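You operate a simulated robot arm through the tools that you are given. There is no shell and no other tool.

You are at the controls of a simulated two-armed robot. One attempt, no reset.

## Task
Charge the red floor tank to about the pressure on its label.
Fine: brass cap off on to the cup shelf, chuck on the valve, hold the air key; chuck back on its peg, cap screwed home.

It is judged by the outcome, as a careful person would: the job done as asked, and still so three seconds after it is handed in. It fails if anything else is knocked over, pushed out of place, dropped, spilled or broken. Lids that push on must go on centred and level and be pressed home; caps that screw on are set level and turned clockwise until they are tight.

## Robot
Two 7-joint arms with two-finger parallel grippers on one trunk that stands fixed in place. Base frame: the origin is at the foot of the trunk, x ahead of it, y to its left, z up. Units: mm, degrees, N and s.
The left shoulder is at [70, 134, 1301], the right one opposite. With the tool pointing down near the work surface each hand reaches from about 100 to 640 mm from the base axis, measured 20 degrees to its own side. Payload 1.57 kg a hand.
The tool frame of a hand sits at the grasp point between the pads (the TCP): z along the fingers, y along the line on which they close. The tips reach 30 mm beyond it. Largest opening 80 mm; finger width 17, thickness 12; the body of the gripper, 40 by 82 mm, starts 80 mm behind the TCP.
Orientation is that of the tool frame in the base frame, as a unit quaternion [w, x, y, z]. With the fingers straight down and closing along the base's y, the tool's x points along the base's -x, its y along +y and its z along -z.

## Interface
- The arms move only by the tool drive_tool. It takes "left_plan", "right_plan" or both (then of equal length, played together; a hand with none holds still); each is a list of rows, each a list of 7 numbers: the shift along the base's x, y, z in mm, then the turn, a rotation vector about the base's x, y, z in degrees, then the finger opening in mm, from 0 to 80. In form: [[dx, dy, dz, wx, wy, wz, grip], ...]. A call has 1 to 20 rows; each row shifts and turns the commanded pose from where the row before left it. Each row takes 0.2 s and may step no farther than 50 mm and 8.6 degrees from the row before; otherwise, or with a gripper value out of range, the whole call is refused. Where a pose cannot be reached the arm comes as near as it can. A force on the tool above 90 N (or 10 N above the force at the start of the call, whichever is more), or a blocked arm, ends the call early, and 0.2 s more pass. The fingers move at their own pace (about 153 mm/s each) and stop on an object; they squeeze with about 32 N. The grip force told is the motor's: it shows also when the fingers shut on nothing. Time passes only in rows, and 0.2 s behind the last, so rows that do not move let the fingers close. The reply holds the time, the measured pose of the TCP, the force on the tool along the base axes, the opening and the grip force, in the units named above and with some noise, with the torque about the TCP (base axes, N m) and any sound that the robot's microphone picked up.
- Cameras (640 x 400 px; columns grow to the right, rows downward): "scene" is now at [134.3, -15.3, 1528]; the picture's right is [-0.18, -0.98, 0.00], its down [-0.59, 0.11, -0.80] and it looks along [0.79, -0.14, -0.60] (base axes); focal length 214 px, centre (320, 200). "left" rides on the left gripper at [72, 7, -122] in its tool frame; the picture's right is [-0.09, 1.00, 0.00], its down [-0.84, -0.08, -0.54] and it looks along [-0.54, -0.05, 0.84] (tool axes); focal length 238 px, centre (320, 200). "right" rides on the right gripper at [72, -7, -122] in its tool frame; the picture's right is [0.09, 1.00, 0.00], its down [-0.84, 0.08, -0.54] and it looks along [-0.54, 0.05, 0.84] (tool axes); focal length 238 px, centre (320, 200). There is no depth. A picture from a camera that has moved, and an enlarged one, comes with that camera's place and axes in the base frame and with its lens.
- camera(camera): a new picture of that camera. The clock stands still meanwhile.
- slide_trunk(by): slides the trunk up (or, below 0, down) by that many mm; the arms and the scene camera ride with it, the base frame stays. It gives what a move gives, with no picture.
- pan_tilt(pan, tilt): turns the head with the scene camera to pan (to the left, within 86 degrees either way) and tilt (down, from -29 to 69), counted from straight ahead of the robot. It gives what a move gives.
- enlarge(camera, box): a new picture of the part [left, top, right, bottom] of that camera's present view, enlarged. The clock stands still meanwhile.
- job_done(): hands the job in; it is judged then, once.

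Nothing tells you positions but the pictures and the camera data. Unless the task says otherwise, let go and move clear before handing in.

The tools are called after "Request:" by a JSON object that holds its "name" and its "arguments". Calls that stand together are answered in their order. drive_tool: Moves the arms, as the interface text tells. Its arguments: {"type":"object","properties":{"left_plan":{"type":"array","items":{"type":"array","items":{"type":"number"}}},"right_plan":{"type":"array","items":{"type":"array","items":{"type":"number"}}}},"required":[]} The other tools are called the same way: slide_trunk (by) slides the trunk up or down; pan_tilt (pan, tilt) turns the head that bears the scene camera; camera (camera) takes a picture; enlarge (camera, box) takes an enlarged picture of a part of a camera's view; job_done () hands the job in.

At the start:

```text
time: 0.0
left_ee_pos: [390.6, -12.4, 1345.8]
left_ee_rot: [0.0, -0.001, 1.0, -0.001]
left_wrist_force: [-0.4, -0.4, 0.0]
left_wrist_torque: [0.02, 0.01, 0.02]
left_finger_gap: 80.2
left_gripper_force: 0.0
right_ee_pos: [220.3, -245.4, 1346.8]
right_ee_rot: [0.0, 0.0, 1.0, -0.001]
right_wrist_force: [-0.7, 0.3, 0.4]
right_wrist_torque: [0.04, 0.0, 0.01]
right_finger_gap: 80.1
right_gripper_force: 0.2
trunk travel left (down, up): [-875.0, 65.0]
head pan, tilt: [-10.3, 36.5]
```

scene: 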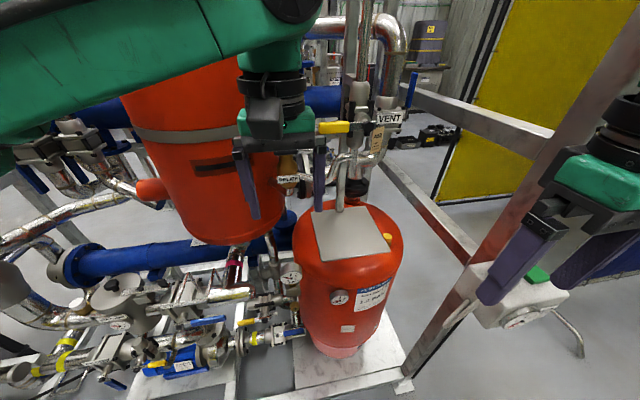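
right: 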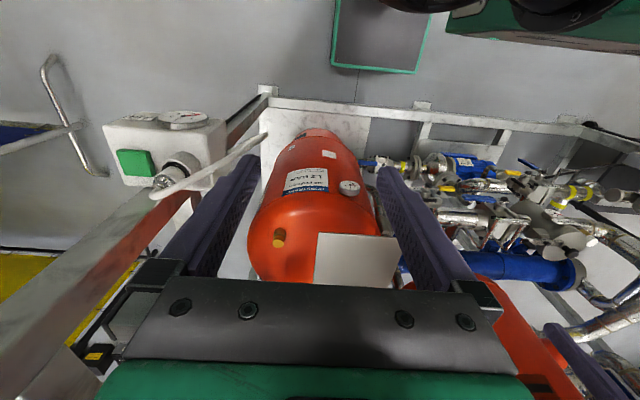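
left: 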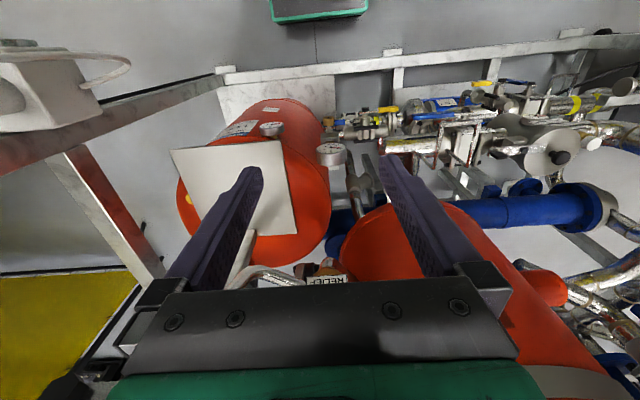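

I see a red floor tank ahead with a label, a gauge, a yellow/brass cap on its shoulder and a grey plate, and an inflator box with a green key and gauge on the right. I'll take closer pictures first to locate everything.

Request:
{"name": "enlarge", "arguments": {"camera": "scene", "box": [280, 180, 440, 280]}}

Request:
{"name": "enlarge", "arguments": {"camera": "scene", "box": [280, 260, 440, 360]}}

Request:
{"name": "enlarge", "arguments": {"camera": "scene", "box": [430, 240, 590, 340]}}

Request:
{"name": "enlarge", "arguments": {"camera": "right", "box": [90, 80, 290, 205]}}

Request:
{"name": "enlarge", "arguments": {"camera": "right", "box": [230, 130, 430, 255]}}

```text
4.00 times, centred on (360, 230) of scene
camera zoom: at [134.3, -15.3, 1528.0], right [-0.18, -0.98, 0.0], down [-0.59, 0.11, -0.8], along [0.79, -0.14, -0.6], focal length 858 px, centre (160, 80)
```

zoom: 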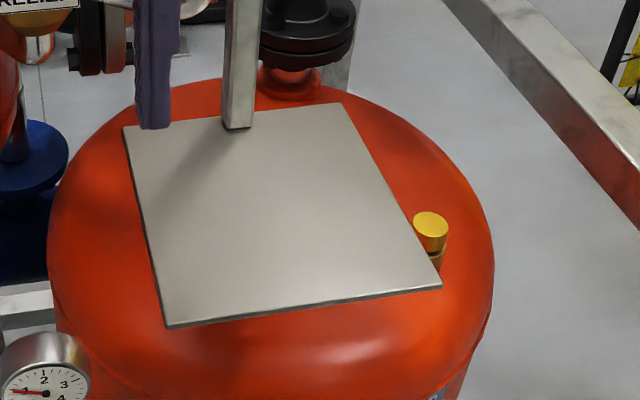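

```text
4.00 times, centred on (360, 310) of scene
camera zoom: at [134.3, -15.3, 1528.0], right [-0.18, -0.98, 0.0], down [-0.59, 0.11, -0.8], along [0.79, -0.14, -0.6], focal length 858 px, centre (160, -240)
```

zoom: 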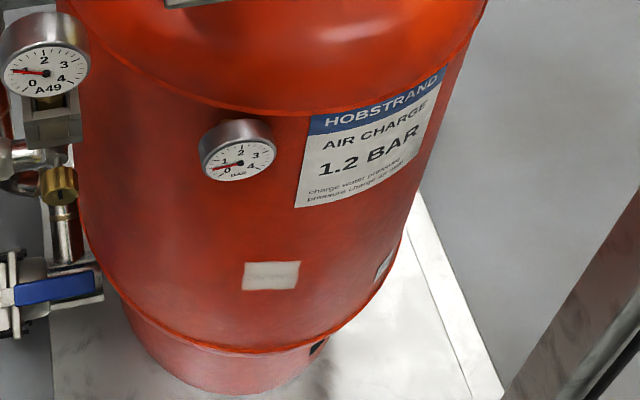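

```text
4.00 times, centred on (510, 290) of scene
camera zoom: at [134.3, -15.3, 1528.0], right [-0.18, -0.98, 0.0], down [-0.59, 0.11, -0.8], along [0.79, -0.14, -0.6], focal length 858 px, centre (-440, -160)
```

zoom: 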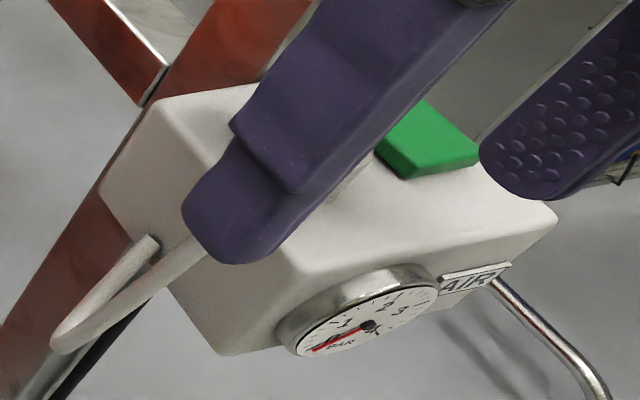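

```text
3.20 times, centred on (190, 142) of right
camera zoom: at [146.6, -252.5, 1468.2], right [-0.09, 1.0, 0.0], down [0.84, 0.08, 0.54], along [0.54, 0.05, -0.84], focal length 763 px, centre (736, 384)
```

zoom: 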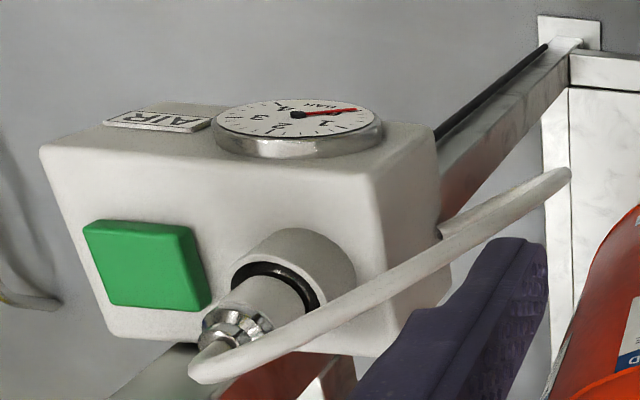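

```text
3.20 times, centred on (330, 192) of right
camera zoom: at [146.6, -252.5, 1468.2], right [-0.09, 1.0, 0.0], down [0.84, 0.08, 0.54], along [0.54, 0.05, -0.84], focal length 763 px, centre (288, 224)
```

zoom: 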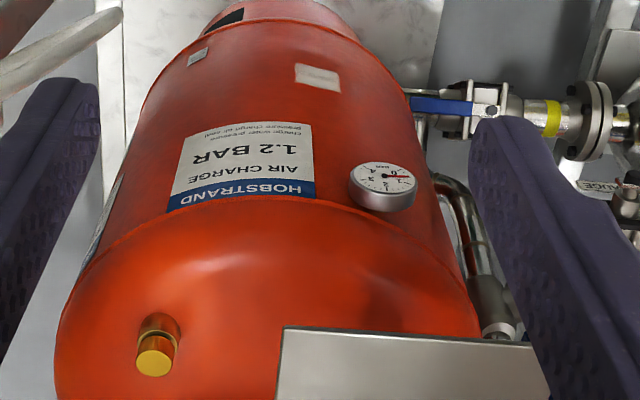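

The cap triangulates to about (584, -320, 1009). A flat shelf at z≈1140 lies over the tank, and the air box with the key is near (318, -513, 1130). I'll look around more before moving.

Request:
{"name": "pan_tilt", "arguments": {"pan": -45, "tilt": 40}}

Request:
{"name": "camera", "arguments": {"camera": "scene"}}

Request:
{"name": "enlarge", "arguments": {"camera": "left", "box": [160, 90, 360, 215]}}

Request:
{"name": "enlarge", "arguments": {"camera": "left", "box": [160, 190, 360, 315]}}

```text
time: 1.0
left_ee_pos: [388.7, -12.7, 1345.3]
left_ee_rot: [0.0, -0.001, 1.0, -0.001]
left_wrist_force: [-0.7, -0.2, -0.2]
left_wrist_torque: [0.01, 0.01, 0.0]
left_finger_gap: 80.1
left_gripper_force: 0.0
right_ee_pos: [219.0, -245.5, 1346.7]
right_ee_rot: [0.0, 0.0, 1.0, -0.001]
right_wrist_force: [-0.7, -0.1, 0.4]
right_wrist_torque: [0.0, -0.03, -0.01]
right_finger_gap: 79.9
right_gripper_force: 0.0
trunk travel left (down, up): [-875.0, 65.0]
head pan, tilt: [-45.0, 40.0]
```

```text
taken
camera scene: at [108.6, -59.8, 1522.8], right [-0.71, -0.71, 0.0], down [-0.45, 0.45, -0.77], along [0.54, -0.54, -0.64], focal length 214 px, centre (320, 200)
```

scene: 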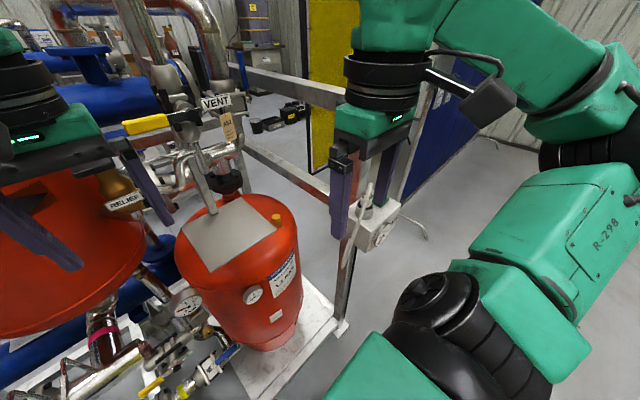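

```text
3.20 times, centred on (260, 152) of left
camera zoom: at [318.4, -5.8, 1467.3], right [0.09, 1.0, 0.0], down [0.84, -0.08, 0.54], along [0.54, -0.05, -0.84], focal length 763 px, centre (512, 352)
```

zoom: 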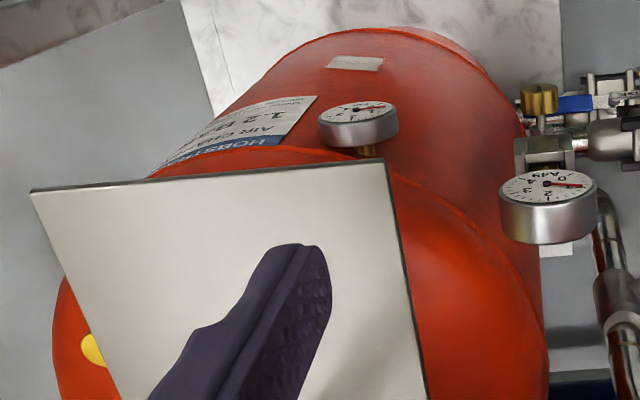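

```text
3.20 times, centred on (260, 252) of left
camera zoom: at [318.4, -5.8, 1467.3], right [0.09, 1.0, 0.0], down [0.84, -0.08, 0.54], along [0.54, -0.05, -0.84], focal length 763 px, centre (512, 32)
```

zoom: 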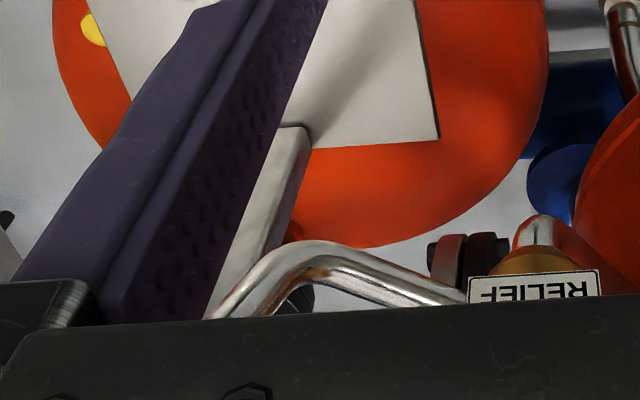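

The air box sits on a post to the right with the right hand in front of it. I'll zoom in on the box, the chuck and the tank from this angle.

Request:
{"name": "enlarge", "arguments": {"camera": "scene", "box": [320, 160, 440, 235]}}

Request:
{"name": "enlarge", "arguments": {"camera": "scene", "box": [180, 180, 340, 280]}}

Request:
{"name": "enlarge", "arguments": {"camera": "scene", "box": [180, 70, 340, 170]}}

Request:
{"name": "enlarge", "arguments": {"camera": "scene", "box": [230, 240, 310, 290]}}

```text
5.33 times, centred on (380, 198) of scene
camera zoom: at [108.6, -59.8, 1522.8], right [-0.71, -0.71, 0.0], down [-0.45, 0.45, -0.77], along [0.54, -0.54, -0.64], focal length 1144 px, centre (0, 213)
```

zoom: 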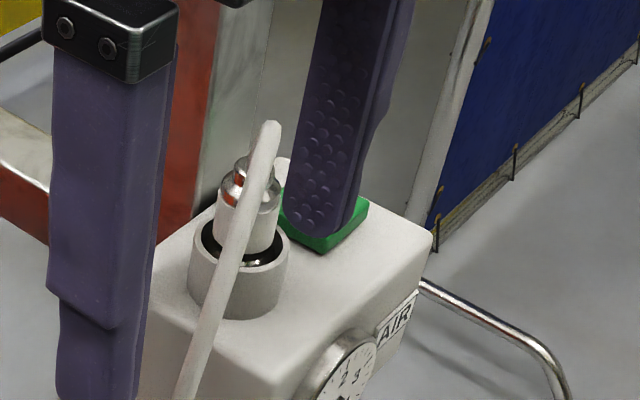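

```text
4.00 times, centred on (260, 230) of scene
camera zoom: at [108.6, -59.8, 1522.8], right [-0.71, -0.71, 0.0], down [-0.45, 0.45, -0.77], along [0.54, -0.54, -0.64], focal length 858 px, centre (560, 80)
```

zoom: 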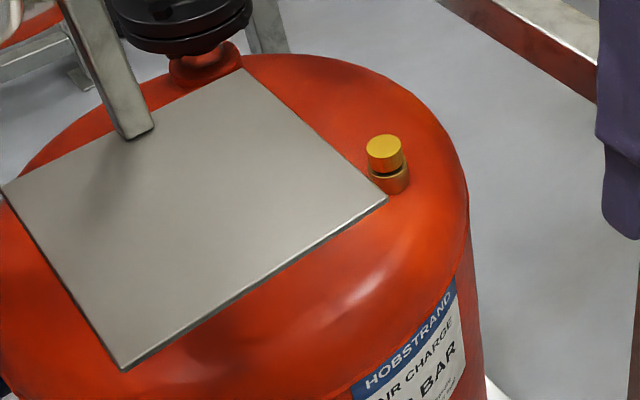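

```text
4.00 times, centred on (260, 120) of scene
camera zoom: at [108.6, -59.8, 1522.8], right [-0.71, -0.71, 0.0], down [-0.45, 0.45, -0.77], along [0.54, -0.54, -0.64], focal length 858 px, centre (560, 520)
```

zoom: 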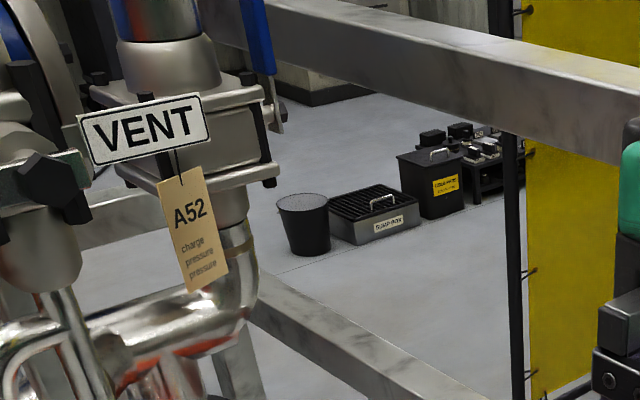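

```text
8.00 times, centred on (270, 265) of scene
camera zoom: at [108.6, -59.8, 1522.8], right [-0.71, -0.71, 0.0], down [-0.45, 0.45, -0.77], along [0.54, -0.54, -0.64], focal length 1716 px, centre (720, -320)
```

zoom: 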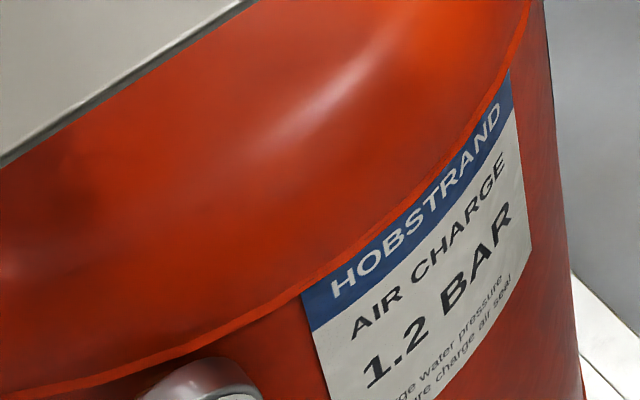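

The box sits on a vertical post at roughly (400, -510). I'll move the right hand high and to the right so its camera can look down at the box and chuck.

Request:
{"name": "drive_tool", "arguments": {"right_plan": [[-5, -40, 5, 0, 0, 0, 80], [-5, -45, 5, 0, 0, 0, 80], [-5, -45, 5, 0, 0, 0, 80], [-5, -45, 0, 0, 0, 0, 80], [0, 0, 0, 0, 0, 0, 80]]}}

Request:
{"name": "camera", "arguments": {"camera": "right"}}

Request:
{"name": "enlarge", "arguments": {"camera": "right", "box": [220, 80, 380, 180]}}

Request:
{"name": "camera", "arguments": {"camera": "scene"}}

```text
time: 2.2
left_ee_pos: [389.1, -11.7, 1346.4]
left_ee_rot: [0.001, -0.001, 1.0, -0.001]
left_wrist_force: [0.5, 0.4, -0.7]
left_wrist_torque: [0.01, -0.03, -0.02]
left_finger_gap: 80.1
left_gripper_force: 0.0
right_ee_pos: [226.7, -343.6, 1330.5]
right_ee_rot: [0.002, 0.001, 1.0, 0.0]
right_wrist_force: [0.5, -0.7, 0.1]
right_wrist_torque: [0.02, -0.03, -0.04]
right_finger_gap: 80.0
right_gripper_force: 0.1
right hand out of reach, approached as far as the arm can: row 2, 3, 4
trunk travel left (down, up): [-875.0, 65.0]
head pan, tilt: [-45.0, 40.0]
```

```text
taken
camera right: at [153.7, -350.4, 1452.5], right [-0.09, 1.0, 0.0], down [0.84, 0.08, 0.54], along [0.54, 0.05, -0.84], focal length 238 px, centre (320, 200)
```

right: 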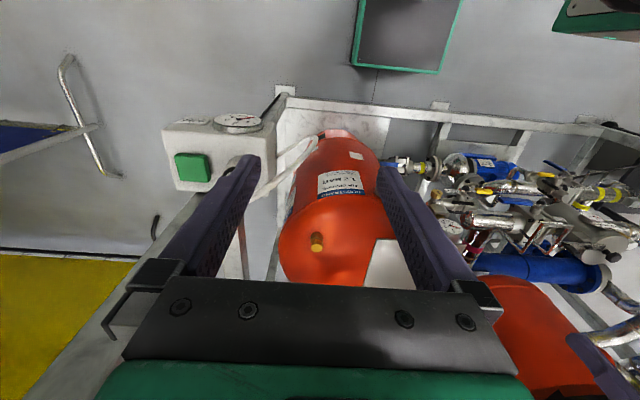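

```text
4.00 times, centred on (300, 130) of right
camera zoom: at [153.7, -350.4, 1452.5], right [-0.09, 1.0, 0.0], down [0.84, 0.08, 0.54], along [0.54, 0.05, -0.84], focal length 953 px, centre (400, 480)
```

zoom: 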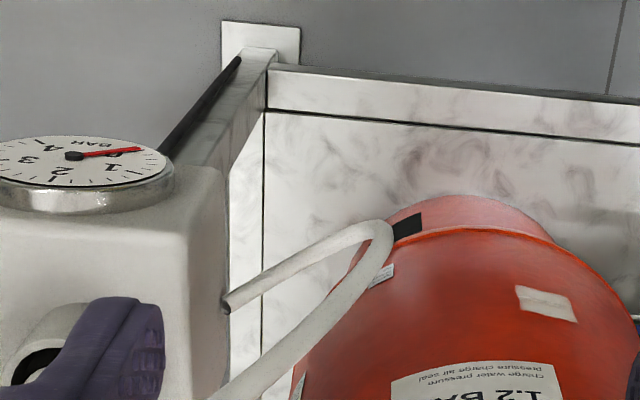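

```text
taken
camera scene: at [106.8, -59.8, 1523.0], right [-0.71, -0.71, 0.0], down [-0.45, 0.45, -0.77], along [0.54, -0.54, -0.64], focal length 214 px, centre (320, 200)
```

scene: 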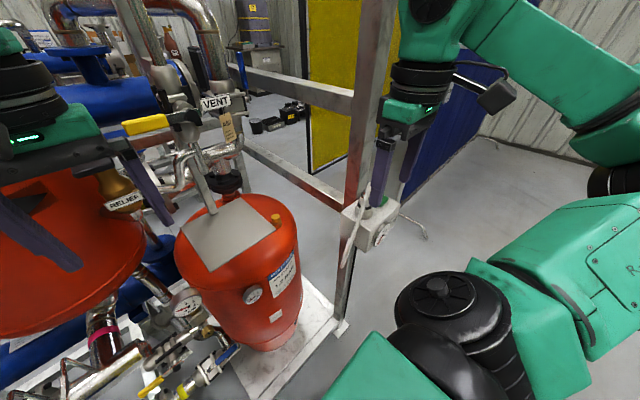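

The hand stopped at about (227, -344, 1330) because the target was out of reach at this height. I'll raise the trunk to give the arm more room below the shoulder, then retry.

Request:
{"name": "slide_trunk", "arguments": {"by": 60}}

Request:
{"name": "drive_tool", "arguments": {"right_plan": [[0, 0, -10, 0, 0, 0, 80], [0, -20, -20, 0, 0, 0, 80], [0, 0, 0, 0, 0, 0, 80]]}}

```text
time: 3.2
left_ee_pos: [389.7, -13.1, 1405.4]
left_ee_rot: [0.0, -0.001, 1.0, -0.001]
left_wrist_force: [-1.0, 0.2, -0.2]
left_wrist_torque: [0.0, 0.0, -0.01]
left_finger_gap: 79.8
left_gripper_force: 0.0
right_ee_pos: [228.6, -344.5, 1388.6]
right_ee_rot: [0.001, 0.002, 1.0, 0.001]
right_wrist_force: [0.3, -1.0, 0.3]
right_wrist_torque: [0.0, 0.03, -0.01]
right_finger_gap: 79.9
right_gripper_force: 0.0
trunk travel left (down, up): [-935.0, 5.0]
head pan, tilt: [-45.0, 40.0]
```

```text
time: 4.0
left_ee_pos: [389.7, -12.6, 1406.3]
left_ee_rot: [0.0, -0.001, 1.0, -0.001]
left_wrist_force: [0.6, 0.2, 0.3]
left_wrist_torque: [-0.01, -0.02, -0.03]
left_finger_gap: 79.8
left_gripper_force: 0.1
right_ee_pos: [229.3, -357.3, 1359.2]
right_ee_rot: [0.001, 0.001, 1.0, -0.001]
right_wrist_force: [-0.1, -1.0, 0.1]
right_wrist_torque: [0.0, 0.0, -0.03]
right_finger_gap: 79.7
right_gripper_force: 0.0
right hand out of reach, approached as far as the arm can: row 2
trunk travel left (down, up): [-935.0, 5.0]
head pan, tilt: [-45.0, 40.0]
```

Reach grows as the hand goes lower. The chuck nut triangulates to about (333, -462, 1162), so I'll drop to around z 1270 while moving right and staying clear above the box.

Request:
{"name": "drive_tool", "arguments": {"right_plan": [[-10, 0, -30, 0, 0, 0, 80], [-10, -10, -30, 0, 0, 0, 80], [-10, -20, -20, 0, 0, 0, 80], [-10, -30, 0, 0, 0, 0, 80], [0, 0, 0, 0, 0, 0, 80]]}}

Request:
{"name": "camera", "arguments": {"camera": "right"}}

Request:
{"name": "enlarge", "arguments": {"camera": "right", "box": [180, 100, 340, 200]}}

Request:
{"name": "camera", "arguments": {"camera": "scene"}}

```text
time: 5.2
left_ee_pos: [389.4, -13.1, 1405.0]
left_ee_rot: [0.0, -0.001, 1.0, -0.001]
left_wrist_force: [0.2, -0.2, 0.1]
left_wrist_torque: [0.02, -0.03, -0.01]
left_finger_gap: 80.0
left_gripper_force: 0.0
right_ee_pos: [213.3, -363.6, 1295.8]
right_ee_rot: [0.001, 0.001, 1.0, 0.0]
right_wrist_force: [0.0, -0.9, -0.2]
right_wrist_torque: [0.01, -0.01, 0.02]
right_finger_gap: 79.9
right_gripper_force: 0.0
right hand out of reach, approached as far as the arm can: row 2, 3, 4
trunk travel left (down, up): [-935.0, 5.0]
head pan, tilt: [-45.0, 40.0]
```

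```text
taken
camera right: at [140.7, -370.0, 1417.3], right [-0.09, 1.0, 0.0], down [0.84, 0.08, 0.54], along [0.54, 0.05, -0.84], focal length 238 px, centre (320, 200)
```

right: 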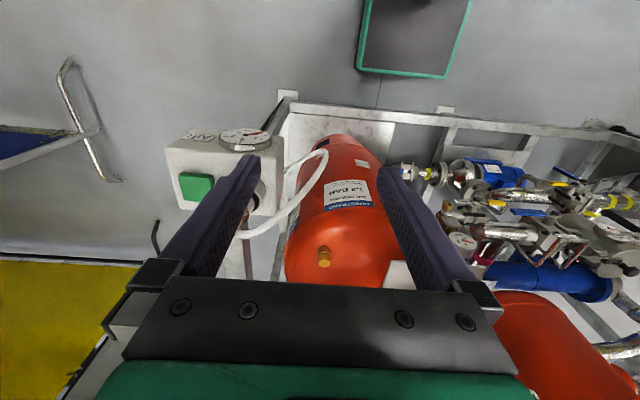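

```text
4.00 times, centred on (260, 150) of right
camera zoom: at [140.7, -370.0, 1417.3], right [-0.09, 1.0, 0.0], down [0.84, 0.08, 0.54], along [0.54, 0.05, -0.84], focal length 953 px, centre (560, 400)
```

zoom: 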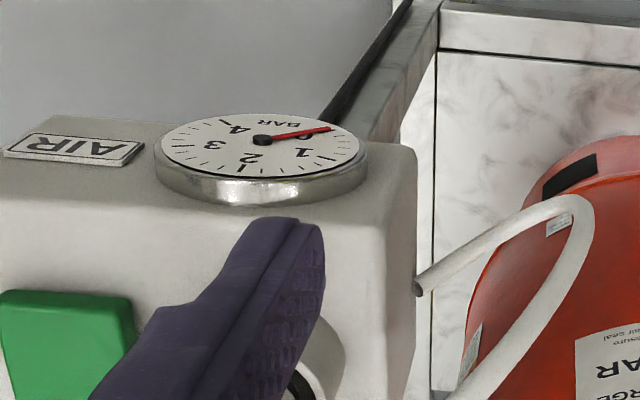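

```text
taken
camera scene: at [108.1, -60.6, 1582.8], right [-0.71, -0.71, 0.0], down [-0.45, 0.46, -0.77], along [0.54, -0.54, -0.64], focal length 214 px, centre (320, 200)
```

scene: 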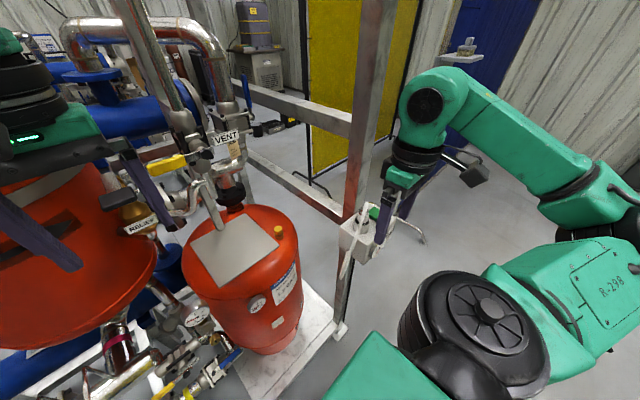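

There's a small shelf with something on it in the far upper right of the view. I'll check that and the plate over the tank to be sure which one is the cup shelf.

Request:
{"name": "enlarge", "arguments": {"camera": "scene", "box": [420, 20, 540, 95]}}

Request:
{"name": "enlarge", "arguments": {"camera": "scene", "box": [320, 180, 440, 255]}}

Request:
{"name": "enlarge", "arguments": {"camera": "scene", "box": [180, 160, 340, 260]}}

Request:
{"name": "enlarge", "arguments": {"camera": "scene", "box": [230, 270, 310, 320]}}

```text
5.33 times, centred on (480, 58) of scene
camera zoom: at [108.1, -60.6, 1582.8], right [-0.71, -0.71, 0.0], down [-0.45, 0.46, -0.77], along [0.54, -0.54, -0.64], focal length 1144 px, centre (-533, 960)
```

zoom: 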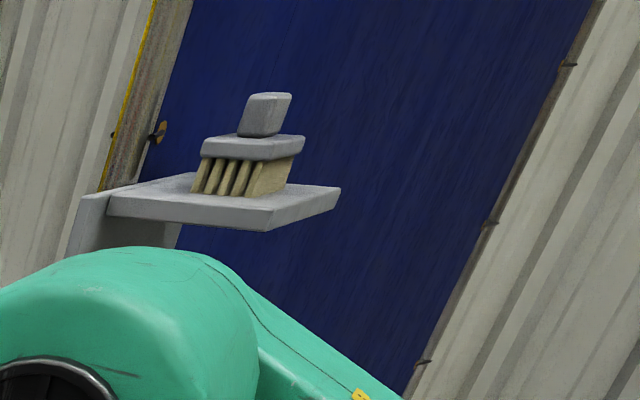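

```text
5.33 times, centred on (380, 218) of scene
camera zoom: at [108.1, -60.6, 1582.8], right [-0.71, -0.71, 0.0], down [-0.45, 0.46, -0.77], along [0.54, -0.54, -0.64], focal length 1144 px, centre (0, 107)
```

zoom: 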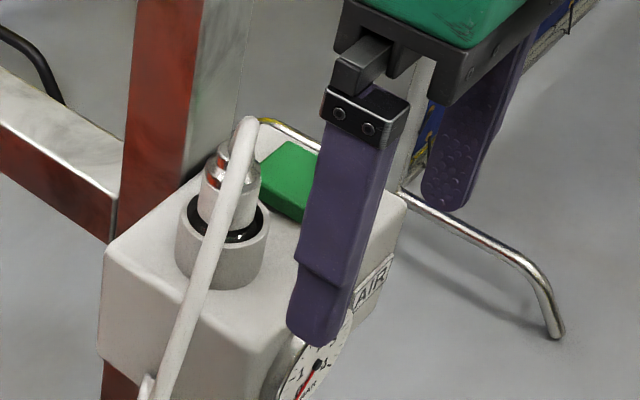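

```text
4.00 times, centred on (260, 210) of scene
camera zoom: at [108.1, -60.6, 1582.8], right [-0.71, -0.71, 0.0], down [-0.45, 0.46, -0.77], along [0.54, -0.54, -0.64], focal length 858 px, centre (560, 160)
```

zoom: 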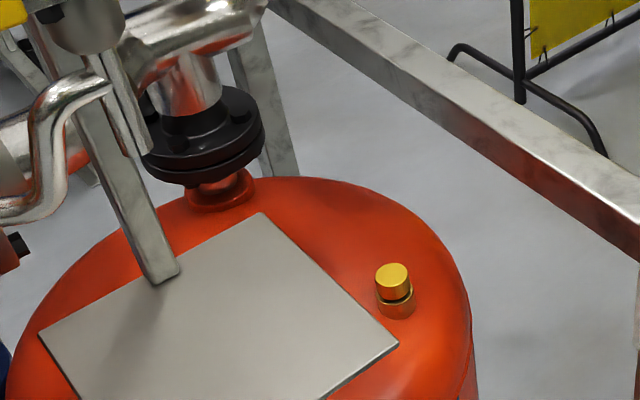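

```text
8.00 times, centred on (270, 295) of scene
camera zoom: at [108.1, -60.6, 1582.8], right [-0.71, -0.71, 0.0], down [-0.45, 0.46, -0.77], along [0.54, -0.54, -0.64], focal length 1716 px, centre (720, -560)
```

zoom: 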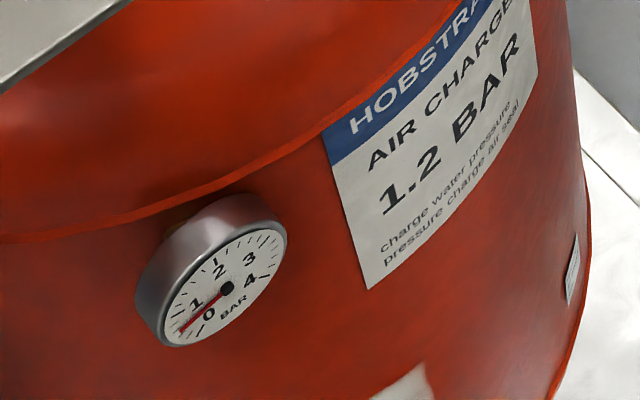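

The far shelf only holds a brush, so the grey plate over the tank is the cup shelf. The tank gauge reads about 0.3 bar. I'll test reach toward the chuck by moving forward first, staying high.

Request:
{"name": "drive_tool", "arguments": {"right_plan": [[30, 10, 10, 0, 0, 0, 80], [30, 0, 0, 0, 0, 0, 80], [25, 0, 0, 0, 0, 0, 80], [0, -20, 0, 0, 0, 0, 80], [0, -20, 0, 0, 0, 0, 80], [0, -20, 0, 0, 0, 0, 80], [0, 0, 0, 0, 0, 0, 80]]}}

Request:
{"name": "camera", "arguments": {"camera": "right"}}

Request:
{"name": "camera", "arguments": {"camera": "scene"}}

```text
time: 6.8
left_ee_pos: [389.5, -11.5, 1405.6]
left_ee_rot: [0.0, -0.001, 1.0, 0.0]
left_wrist_force: [-0.1, 0.5, 0.4]
left_wrist_torque: [-0.01, -0.01, -0.01]
left_finger_gap: 79.9
left_gripper_force: 0.1
right_ee_pos: [298.1, -383.8, 1304.0]
right_ee_rot: [0.002, 0.001, 1.0, 0.0]
right_wrist_force: [0.9, -0.1, 0.2]
right_wrist_torque: [-0.01, 0.01, -0.05]
right_finger_gap: 80.1
right_gripper_force: 0.0
right hand out of reach, approached as far as the arm can: row 5, 6
trunk travel left (down, up): [-935.0, 5.0]
head pan, tilt: [-45.0, 40.0]
```

```text
taken
camera right: at [226.3, -389.6, 1425.7], right [-0.09, 1.0, 0.0], down [0.84, 0.08, 0.54], along [0.54, 0.05, -0.84], focal length 238 px, centre (320, 200)
```

right: 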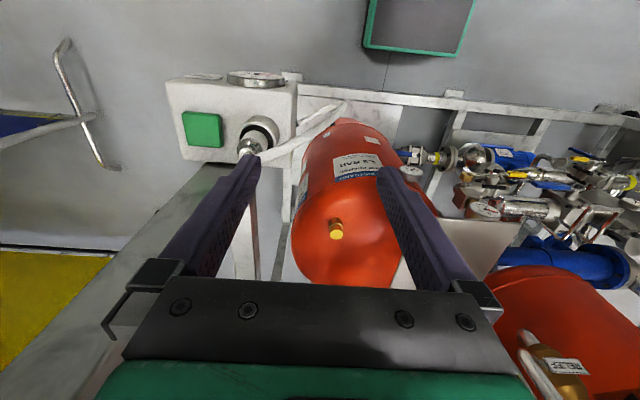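

```text
taken
camera scene: at [108.6, -59.8, 1582.8], right [-0.71, -0.71, 0.0], down [-0.45, 0.45, -0.77], along [0.54, -0.54, -0.64], focal length 214 px, centre (320, 200)
```

scene: 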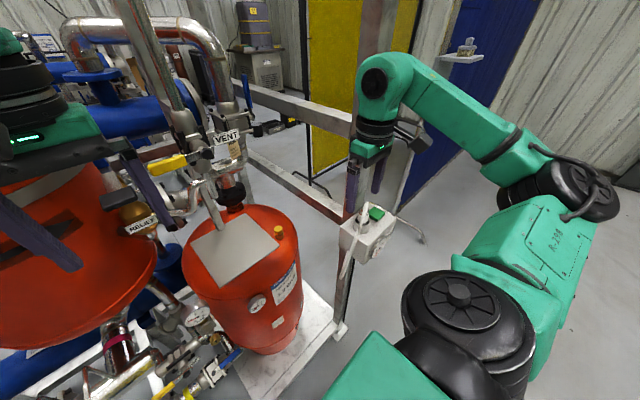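

The y limit seems to come from a wrist joint limit at this yaw. The post stands at about x 395–449, y −553…−512, so it's clear of the chuck. I'll turn the hand clockwise, which I need for the chuck anyway, and see whether reach improves.

Request:
{"name": "drive_tool", "arguments": {"right_plan": [[0, 8, 0, 0, 0, -8, 80], [0, 0, 0, 0, 0, -8, 80], [0, 0, 0, 0, 0, -8, 80], [0, 0, 0, 0, 0, -8, 80], [0, 0, 0, 0, 0, -8, 80], [0, 0, 0, 0, 0, 0, 80]]}}

Request:
{"name": "drive_tool", "arguments": {"right_plan": [[0, -15, 0, 0, 0, 0, 80], [0, -15, 0, 0, 0, 0, 80], [0, -15, 0, 0, 0, 0, 80], [0, 0, 0, 0, 0, 0, 80]]}}

Request:
{"name": "camera", "arguments": {"camera": "right"}}

Request:
{"name": "camera", "arguments": {"camera": "scene"}}

```text
time: 8.2
left_ee_pos: [390.8, -12.5, 1405.7]
left_ee_rot: [0.001, -0.001, 1.0, -0.001]
left_wrist_force: [0.6, 0.7, -0.1]
left_wrist_torque: [0.01, -0.03, 0.01]
left_finger_gap: 79.9
left_gripper_force: 0.2
right_ee_pos: [299.5, -375.7, 1305.0]
right_ee_rot: [0.001, 0.343, 0.939, 0.0]
right_wrist_force: [0.4, -0.4, -0.4]
right_wrist_torque: [0.01, -0.01, 0.0]
right_finger_gap: 79.9
right_gripper_force: 0.0
trunk travel left (down, up): [-935.0, 5.0]
head pan, tilt: [-45.0, 40.0]
```

```text
time: 9.2
left_ee_pos: [389.8, -12.8, 1406.2]
left_ee_rot: [0.0, 0.0, 1.0, -0.001]
left_wrist_force: [-0.2, 0.1, -0.7]
left_wrist_torque: [0.03, -0.02, -0.01]
left_finger_gap: 80.1
left_gripper_force: 0.1
right_ee_pos: [298.3, -419.7, 1305.9]
right_ee_rot: [0.001, 0.343, 0.939, 0.001]
right_wrist_force: [0.7, -0.4, 0.5]
right_wrist_torque: [0.0, 0.0, -0.02]
right_finger_gap: 80.0
right_gripper_force: 0.1
trunk travel left (down, up): [-935.0, 5.0]
head pan, tilt: [-45.0, 40.0]
```

```text
taken
camera right: at [238.5, -378.5, 1427.5], right [0.57, 0.82, 0.0], down [0.69, -0.48, 0.54], along [0.45, -0.31, -0.84], focal length 238 px, centre (320, 200)
```

right: 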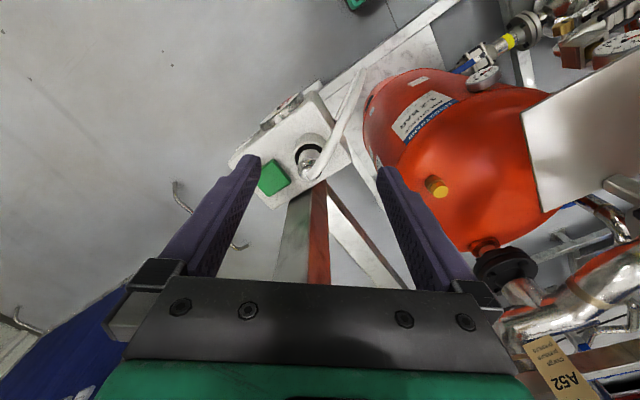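

```text
taken
camera scene: at [108.7, -59.8, 1582.8], right [-0.71, -0.71, 0.0], down [-0.45, 0.45, -0.77], along [0.54, -0.54, -0.64], focal length 214 px, centre (320, 200)
```

scene: 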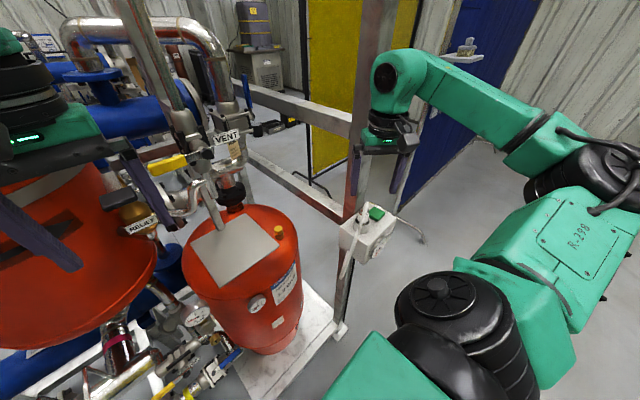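

Clockwise yaw does free up the reach. Now I'll zoom in on the box, chuck and key from here.

Request:
{"name": "enlarge", "arguments": {"camera": "right", "box": [220, 80, 380, 180]}}

Request:
{"name": "enlarge", "arguments": {"camera": "right", "box": [260, 120, 360, 220]}}

Request:
{"name": "enlarge", "arguments": {"camera": "scene", "box": [320, 180, 420, 280]}}

Request:
{"name": "enlarge", "arguments": {"camera": "right", "box": [360, 130, 480, 230]}}

```text
4.00 times, centred on (300, 130) of right
camera zoom: at [238.5, -378.5, 1427.5], right [0.57, 0.82, 0.0], down [0.69, -0.48, 0.54], along [0.45, -0.31, -0.84], focal length 953 px, centre (400, 480)
```

zoom: 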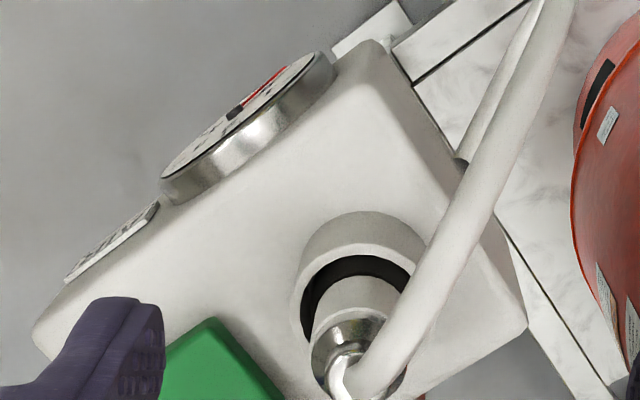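

```text
4.00 times, centred on (310, 170) of right
camera zoom: at [238.5, -378.5, 1427.5], right [0.57, 0.82, 0.0], down [0.69, -0.48, 0.54], along [0.45, -0.31, -0.84], focal length 953 px, centre (360, 320)
```

zoom: 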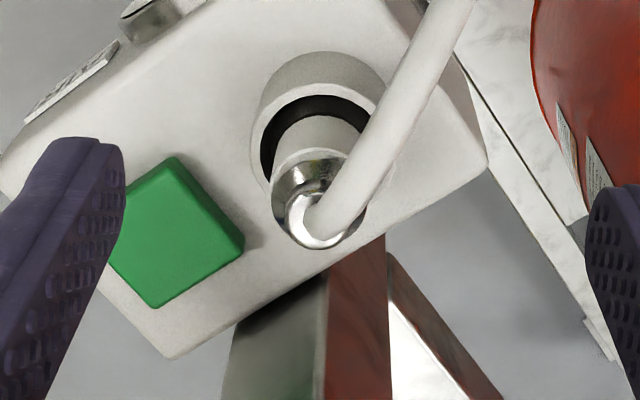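

```text
4.00 times, centred on (370, 230) of scene
camera zoom: at [108.7, -59.8, 1582.8], right [-0.71, -0.71, 0.0], down [-0.45, 0.45, -0.77], along [0.54, -0.54, -0.64], focal length 858 px, centre (120, 80)
```

zoom: 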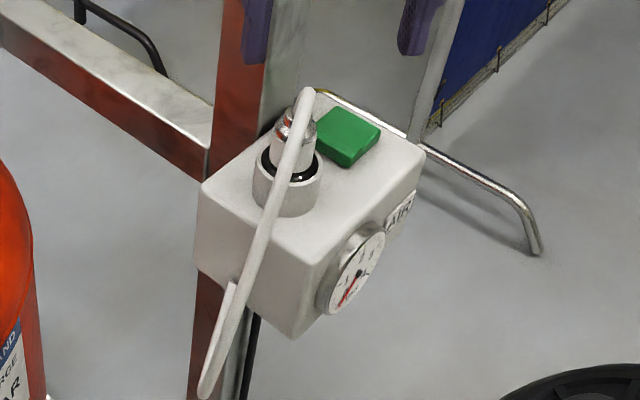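

```text
4.00 times, centred on (420, 180) of right
camera zoom: at [238.5, -378.5, 1427.5], right [0.57, 0.82, 0.0], down [0.69, -0.48, 0.54], along [0.45, -0.31, -0.84], focal length 953 px, centre (-80, 280)
```

zoom: 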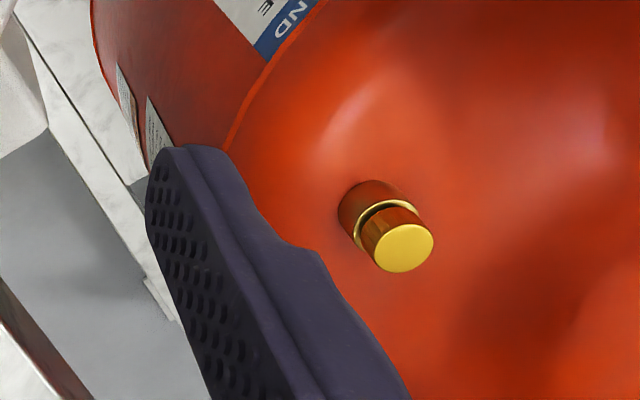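

The chuck axis is at about (335, -462): body ~29 mm, holder rim at z≈1113, nut at ~1160, hose leaving toward +y/−x. The cap comes first, at about (584, -320) with its top near 1009, so I'll move there high up, passing clear of the post.

Request:
{"name": "drive_tool", "arguments": {"right_plan": [[33, 13, -5, 0, 0, 0, 80], [33, 13, -10, 0, 0, 0, 80], [33, 13, -10, 0, 0, 0, 80], [33, 13, -10, 0, 0, 0, 80], [33, 13, -10, 0, 0, 0, 80], [33, 13, -15, 0, 0, 0, 80], [33, 12, -15, 0, 0, 0, 80], [0, 0, 0, 0, 0, 0, 80]]}}

Request:
{"name": "camera", "arguments": {"camera": "right"}}

Request:
{"name": "camera", "arguments": {"camera": "scene"}}

```text
time: 11.0
left_ee_pos: [389.7, -13.5, 1406.1]
left_ee_rot: [0.0, -0.001, 1.0, 0.0]
left_wrist_force: [-0.3, 0.4, 0.4]
left_wrist_torque: [0.0, 0.0, 0.02]
left_finger_gap: 79.9
left_gripper_force: 0.0
right_ee_pos: [528.8, -328.3, 1229.2]
right_ee_rot: [0.001, 0.342, 0.94, 0.001]
right_wrist_force: [0.1, -0.6, -0.6]
right_wrist_torque: [0.01, -0.01, -0.01]
right_finger_gap: 79.9
right_gripper_force: 0.2
trunk travel left (down, up): [-935.0, 5.0]
head pan, tilt: [-45.0, 40.0]
```

```text
taken
camera right: at [468.4, -287.9, 1351.7], right [0.57, 0.82, 0.0], down [0.69, -0.48, 0.54], along [0.45, -0.31, -0.84], focal length 238 px, centre (320, 200)
```

right: 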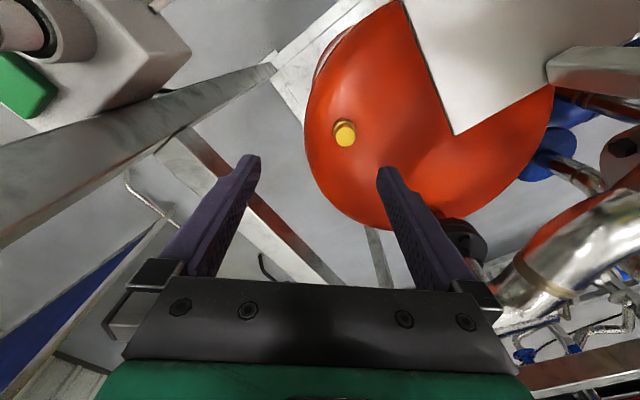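

```text
taken
camera scene: at [109.0, -60.5, 1582.7], right [-0.71, -0.71, 0.0], down [-0.45, 0.45, -0.77], along [0.54, -0.54, -0.64], focal length 214 px, centre (320, 200)
```

scene: 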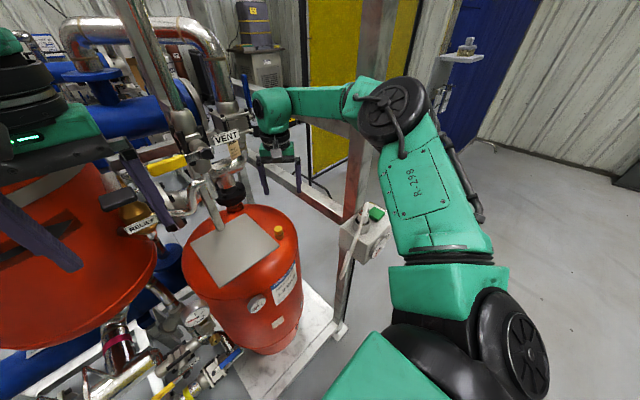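

The hand is near the tank with a good downward view of the cap. I'll zoom in to pin its position and shape.

Request:
{"name": "enlarge", "arguments": {"camera": "right", "box": [300, 100, 396, 160]}}

Request:
{"name": "enlarge", "arguments": {"camera": "scene", "box": [240, 205, 320, 255]}}

Request:
{"name": "enlarge", "arguments": {"camera": "left", "box": [120, 90, 280, 190]}}

```text
6.67 times, centred on (348, 130) of right
camera zoom: at [468.4, -287.9, 1351.7], right [0.57, 0.82, 0.0], down [0.69, -0.48, 0.54], along [0.45, -0.31, -0.84], focal length 1589 px, centre (133, 667)
```

zoom: 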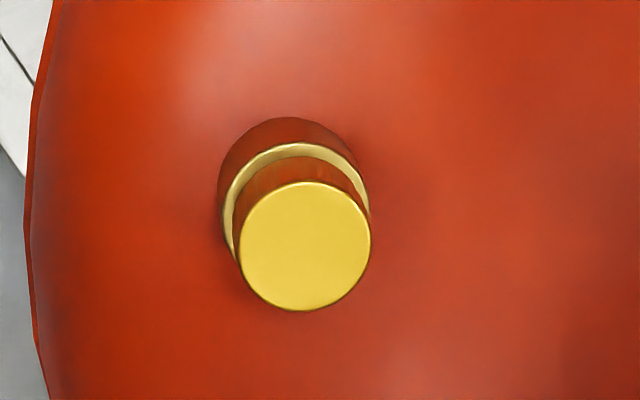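

```text
8.00 times, centred on (280, 230) of scene
camera zoom: at [109.0, -60.5, 1582.7], right [-0.71, -0.71, 0.0], down [-0.45, 0.45, -0.77], along [0.54, -0.54, -0.64], focal length 1716 px, centre (640, -40)
```

zoom: 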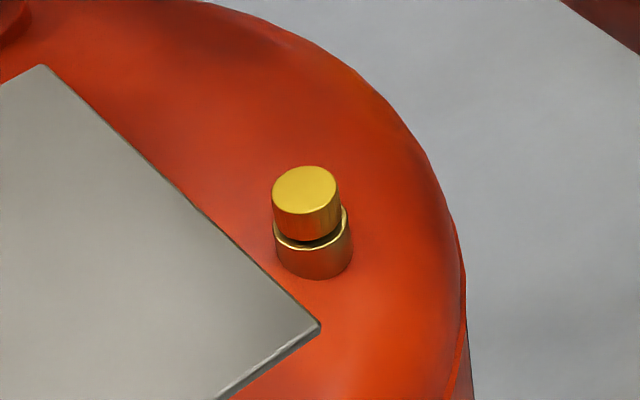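

```text
4.00 times, centred on (200, 140) of left
camera zoom: at [318.9, -6.4, 1527.2], right [0.09, 1.0, 0.0], down [0.84, -0.08, 0.54], along [0.54, -0.05, -0.84], focal length 953 px, centre (800, 440)
```

zoom: 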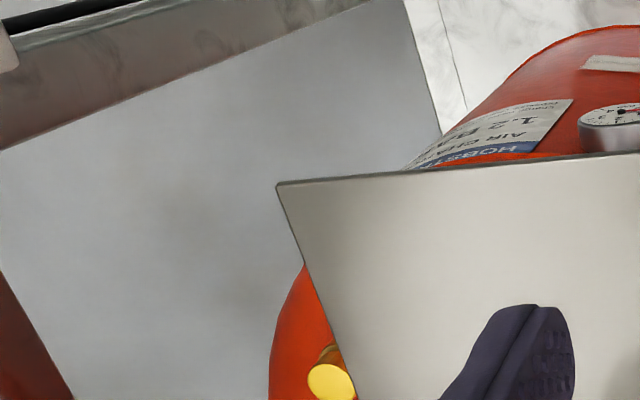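

The cap top triangulates cleanly to (578.4, -319.7, 1017.7). It's about 28 mm across and 16 mm tall, with a 34 mm collar just below. I'll centre above it, turn toward the start of an unscrewing stroke and descend partway to check.

Request:
{"name": "drive_tool", "arguments": {"right_plan": [[25, 4, -20, 0, 0, 0, 80], [24.5, 4.5, -30, 0, 0, 0, 70], [0, 0, -40, 0, 0, 0, 60], [0, 0, -40, 0, 0, 0, 60], [0, 0, 0, 0, 0, 0, 60]]}}

Request:
{"name": "camera", "arguments": {"camera": "right"}}

Request:
{"name": "enlarge", "arguments": {"camera": "scene", "box": [200, 130, 360, 230]}}

```text
time: 12.2
left_ee_pos: [391.2, -11.7, 1404.9]
left_ee_rot: [-0.002, -0.001, 1.0, -0.001]
left_wrist_force: [0.1, 0.0, -0.9]
left_wrist_torque: [-0.04, -0.01, -0.02]
left_finger_gap: 79.9
left_gripper_force: 0.1
right_ee_pos: [546.8, -322.6, 1107.3]
right_ee_rot: [0.001, 0.343, 0.939, 0.0]
right_wrist_force: [-0.1, -0.1, 0.1]
right_wrist_torque: [0.0, -0.01, 0.0]
right_finger_gap: 60.0
right_gripper_force: 0.0
right hand out of reach, approached as far as the arm can: row 2, 3, 4
trunk travel left (down, up): [-935.0, 5.0]
head pan, tilt: [-45.0, 40.0]
```

```text
taken
camera right: at [488.2, -280.0, 1230.3], right [0.57, 0.82, 0.0], down [0.69, -0.48, 0.54], along [0.45, -0.31, -0.84], focal length 238 px, centre (320, 200)
```

right: 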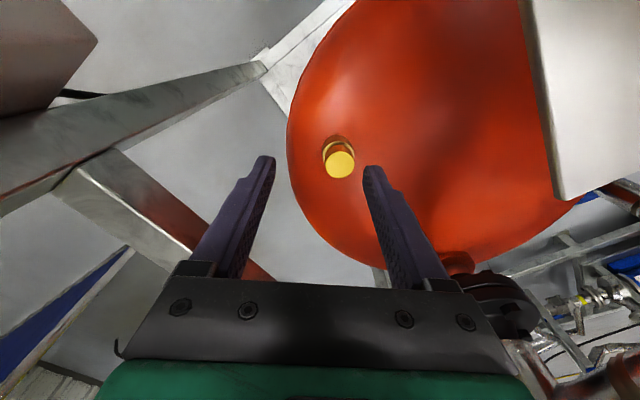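

```text
4.00 times, centred on (280, 180) of scene
camera zoom: at [110.5, -59.5, 1582.7], right [-0.71, -0.71, 0.0], down [-0.46, 0.45, -0.77], along [0.54, -0.54, -0.64], focal length 858 px, centre (480, 280)
```

zoom: 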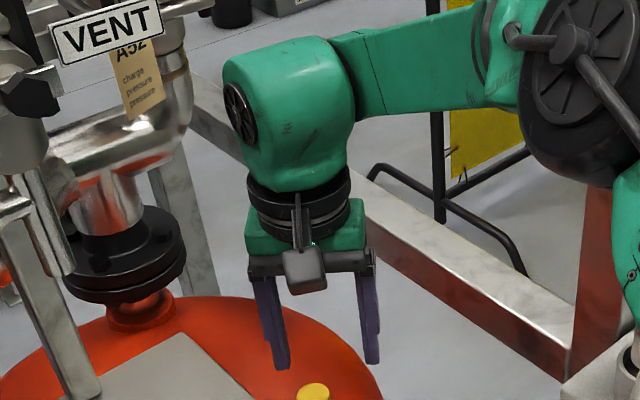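

The arm is 30 mm short in x because the shoulder is too high for this distance. I'll raise both hands, lower the trunk, and then try again.

Request:
{"name": "drive_tool", "arguments": {"right_plan": [[-10, 0, 40, 0, 0, 0, 60], [-5, 0, 45, 0, 0, 0, 60], [0, 0, 45, 0, 0, 0, 60], [0, 0, 40, 0, 0, 0, 60], [0, 0, 0, 0, 0, 0, 60]], "left_plan": [[-20, 0, 30, 0, 0, 0, 80], [-20, 0, 30, 0, 0, 0, 80], [-20, 0, 30, 0, 0, 0, 80], [-20, 0, 30, 0, 0, 0, 80], [0, 0, 0, 0, 0, 0, 80]]}}

Request:
{"name": "camera", "arguments": {"camera": "left"}}

Request:
{"name": "camera", "arguments": {"camera": "scene"}}

```text
time: 13.4
left_ee_pos: [306.6, -11.7, 1526.7]
left_ee_rot: [-0.001, -0.001, 1.0, -0.001]
left_wrist_force: [-0.4, 0.4, -0.1]
left_wrist_torque: [-0.03, 0.02, 0.01]
left_finger_gap: 80.0
left_gripper_force: 0.0
right_ee_pos: [531.7, -321.8, 1278.8]
right_ee_rot: [0.001, 0.343, 0.939, -0.001]
right_wrist_force: [0.0, 0.2, -0.3]
right_wrist_torque: [0.0, -0.01, 0.01]
right_finger_gap: 60.0
right_gripper_force: 0.0
trunk travel left (down, up): [-935.0, 5.0]
head pan, tilt: [-45.0, 40.0]
```

```text
taken
camera left: at [235.7, -5.8, 1648.7], right [0.09, 1.0, 0.0], down [0.84, -0.08, 0.54], along [0.54, -0.05, -0.84], focal length 238 px, centre (320, 200)
```

left: 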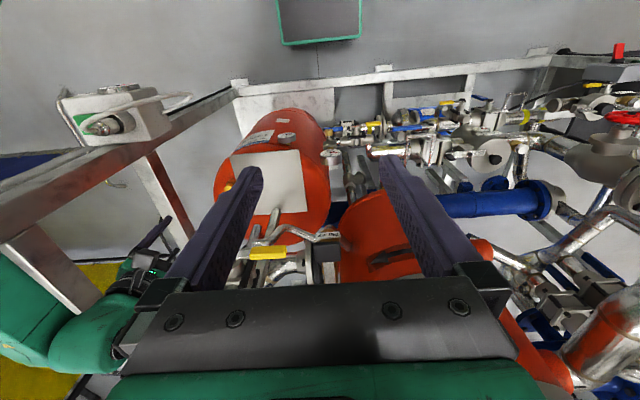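

```text
taken
camera scene: at [108.0, -60.0, 1582.8], right [-0.71, -0.71, 0.0], down [-0.45, 0.45, -0.77], along [0.54, -0.54, -0.64], focal length 214 px, centre (320, 200)
```

scene: 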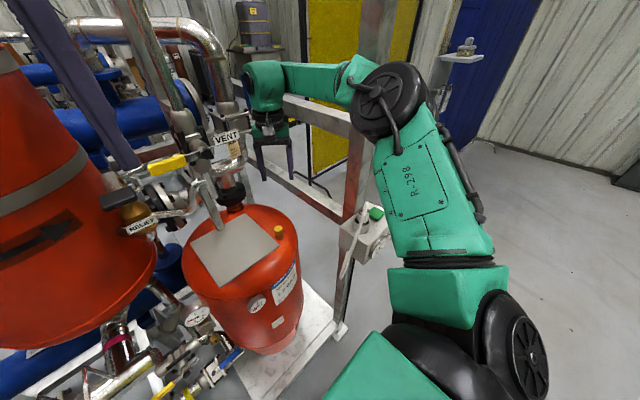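

Both hands are raised. The right elbow may be above the air box, so I'll lower the trunk in steps and check clearance.

Request:
{"name": "slide_trunk", "arguments": {"by": -60}}

Request:
{"name": "camera", "arguments": {"camera": "scene"}}

Request:
{"name": "camera", "arguments": {"camera": "left"}}

```text
time: 14.4
left_ee_pos: [306.7, -14.0, 1467.3]
left_ee_rot: [0.0, 0.0, 1.0, 0.0]
left_wrist_force: [-0.6, -0.5, -0.2]
left_wrist_torque: [0.02, 0.02, 0.03]
left_finger_gap: 79.7
left_gripper_force: 0.1
right_ee_pos: [532.5, -322.0, 1219.1]
right_ee_rot: [0.001, 0.342, 0.94, 0.0]
right_wrist_force: [0.6, -0.2, 0.3]
right_wrist_torque: [0.01, -0.01, -0.02]
right_finger_gap: 60.0
right_gripper_force: 0.0
trunk travel left (down, up): [-875.0, 65.0]
head pan, tilt: [-45.0, 40.0]
```

```text
taken
camera scene: at [108.5, -59.9, 1522.8], right [-0.71, -0.71, 0.0], down [-0.45, 0.45, -0.77], along [0.54, -0.54, -0.64], focal length 214 px, centre (320, 200)
```

scene: 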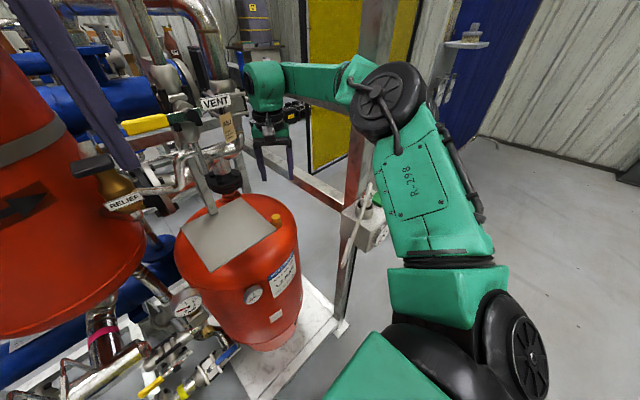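

```text
taken
camera left: at [236.4, -5.7, 1588.3], right [0.09, 1.0, 0.0], down [0.84, -0.08, 0.54], along [0.54, -0.05, -0.84], focal length 238 px, centre (320, 200)
```

left: 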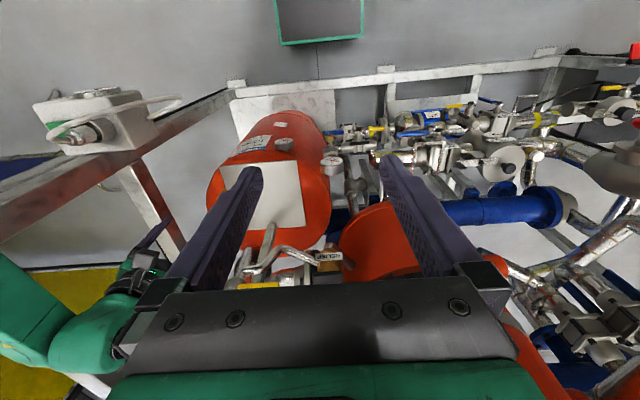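

Clear so far. I'll try the reach to the cap at this trunk height.

Request:
{"name": "drive_tool", "arguments": {"right_plan": [[20, 1, -20, 0, 0, 0, 60], [13, 1, -30, 0, 0, 0, 60], [13, 0.5, -30, 0, 0, 0, 60], [0, 0, -20, 0, 0, 0, 60], [0, 0, -20, 0, 0, 0, 60], [0, 0, 0, 0, 0, 0, 60]]}}

Request:
{"name": "camera", "arguments": {"camera": "scene"}}

Request:
{"name": "camera", "arguments": {"camera": "right"}}

```text
time: 15.8
left_ee_pos: [307.1, -12.6, 1467.1]
left_ee_rot: [0.0, -0.002, 1.0, -0.001]
left_wrist_force: [0.3, -0.4, 0.0]
left_wrist_torque: [-0.02, 0.01, 0.01]
left_finger_gap: 80.1
left_gripper_force: 0.0
right_ee_pos: [561.4, -320.1, 1098.6]
right_ee_rot: [0.003, 0.343, 0.939, 0.0]
right_wrist_force: [-0.6, 0.2, 0.1]
right_wrist_torque: [-0.02, -0.02, 0.03]
right_finger_gap: 60.0
right_gripper_force: 0.1
right hand out of reach, approached as far as the arm can: row 3, 5
trunk travel left (down, up): [-875.0, 65.0]
head pan, tilt: [-45.0, 40.0]
```

```text
taken
camera scene: at [108.5, -60.0, 1522.8], right [-0.71, -0.71, 0.0], down [-0.45, 0.45, -0.77], along [0.54, -0.54, -0.64], focal length 214 px, centre (320, 200)
```

scene: 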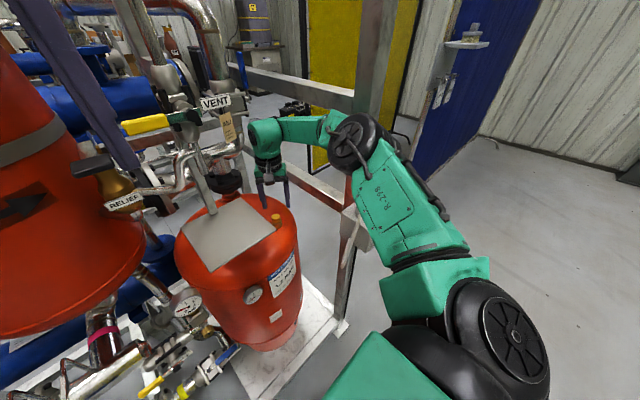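

```text
taken
camera right: at [501.4, -278.5, 1220.8], right [0.57, 0.82, 0.0], down [0.69, -0.48, 0.55], along [0.45, -0.31, -0.84], focal length 238 px, centre (320, 200)
```

right: 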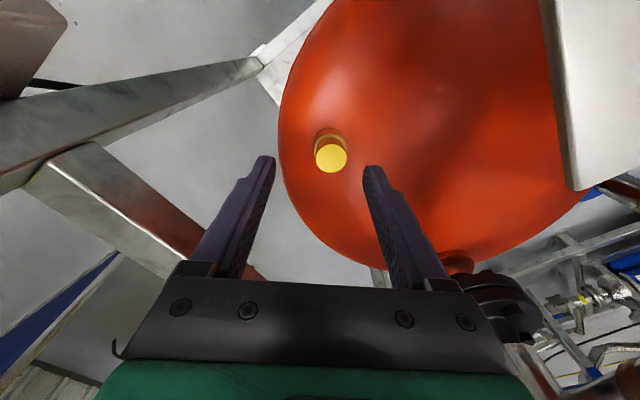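

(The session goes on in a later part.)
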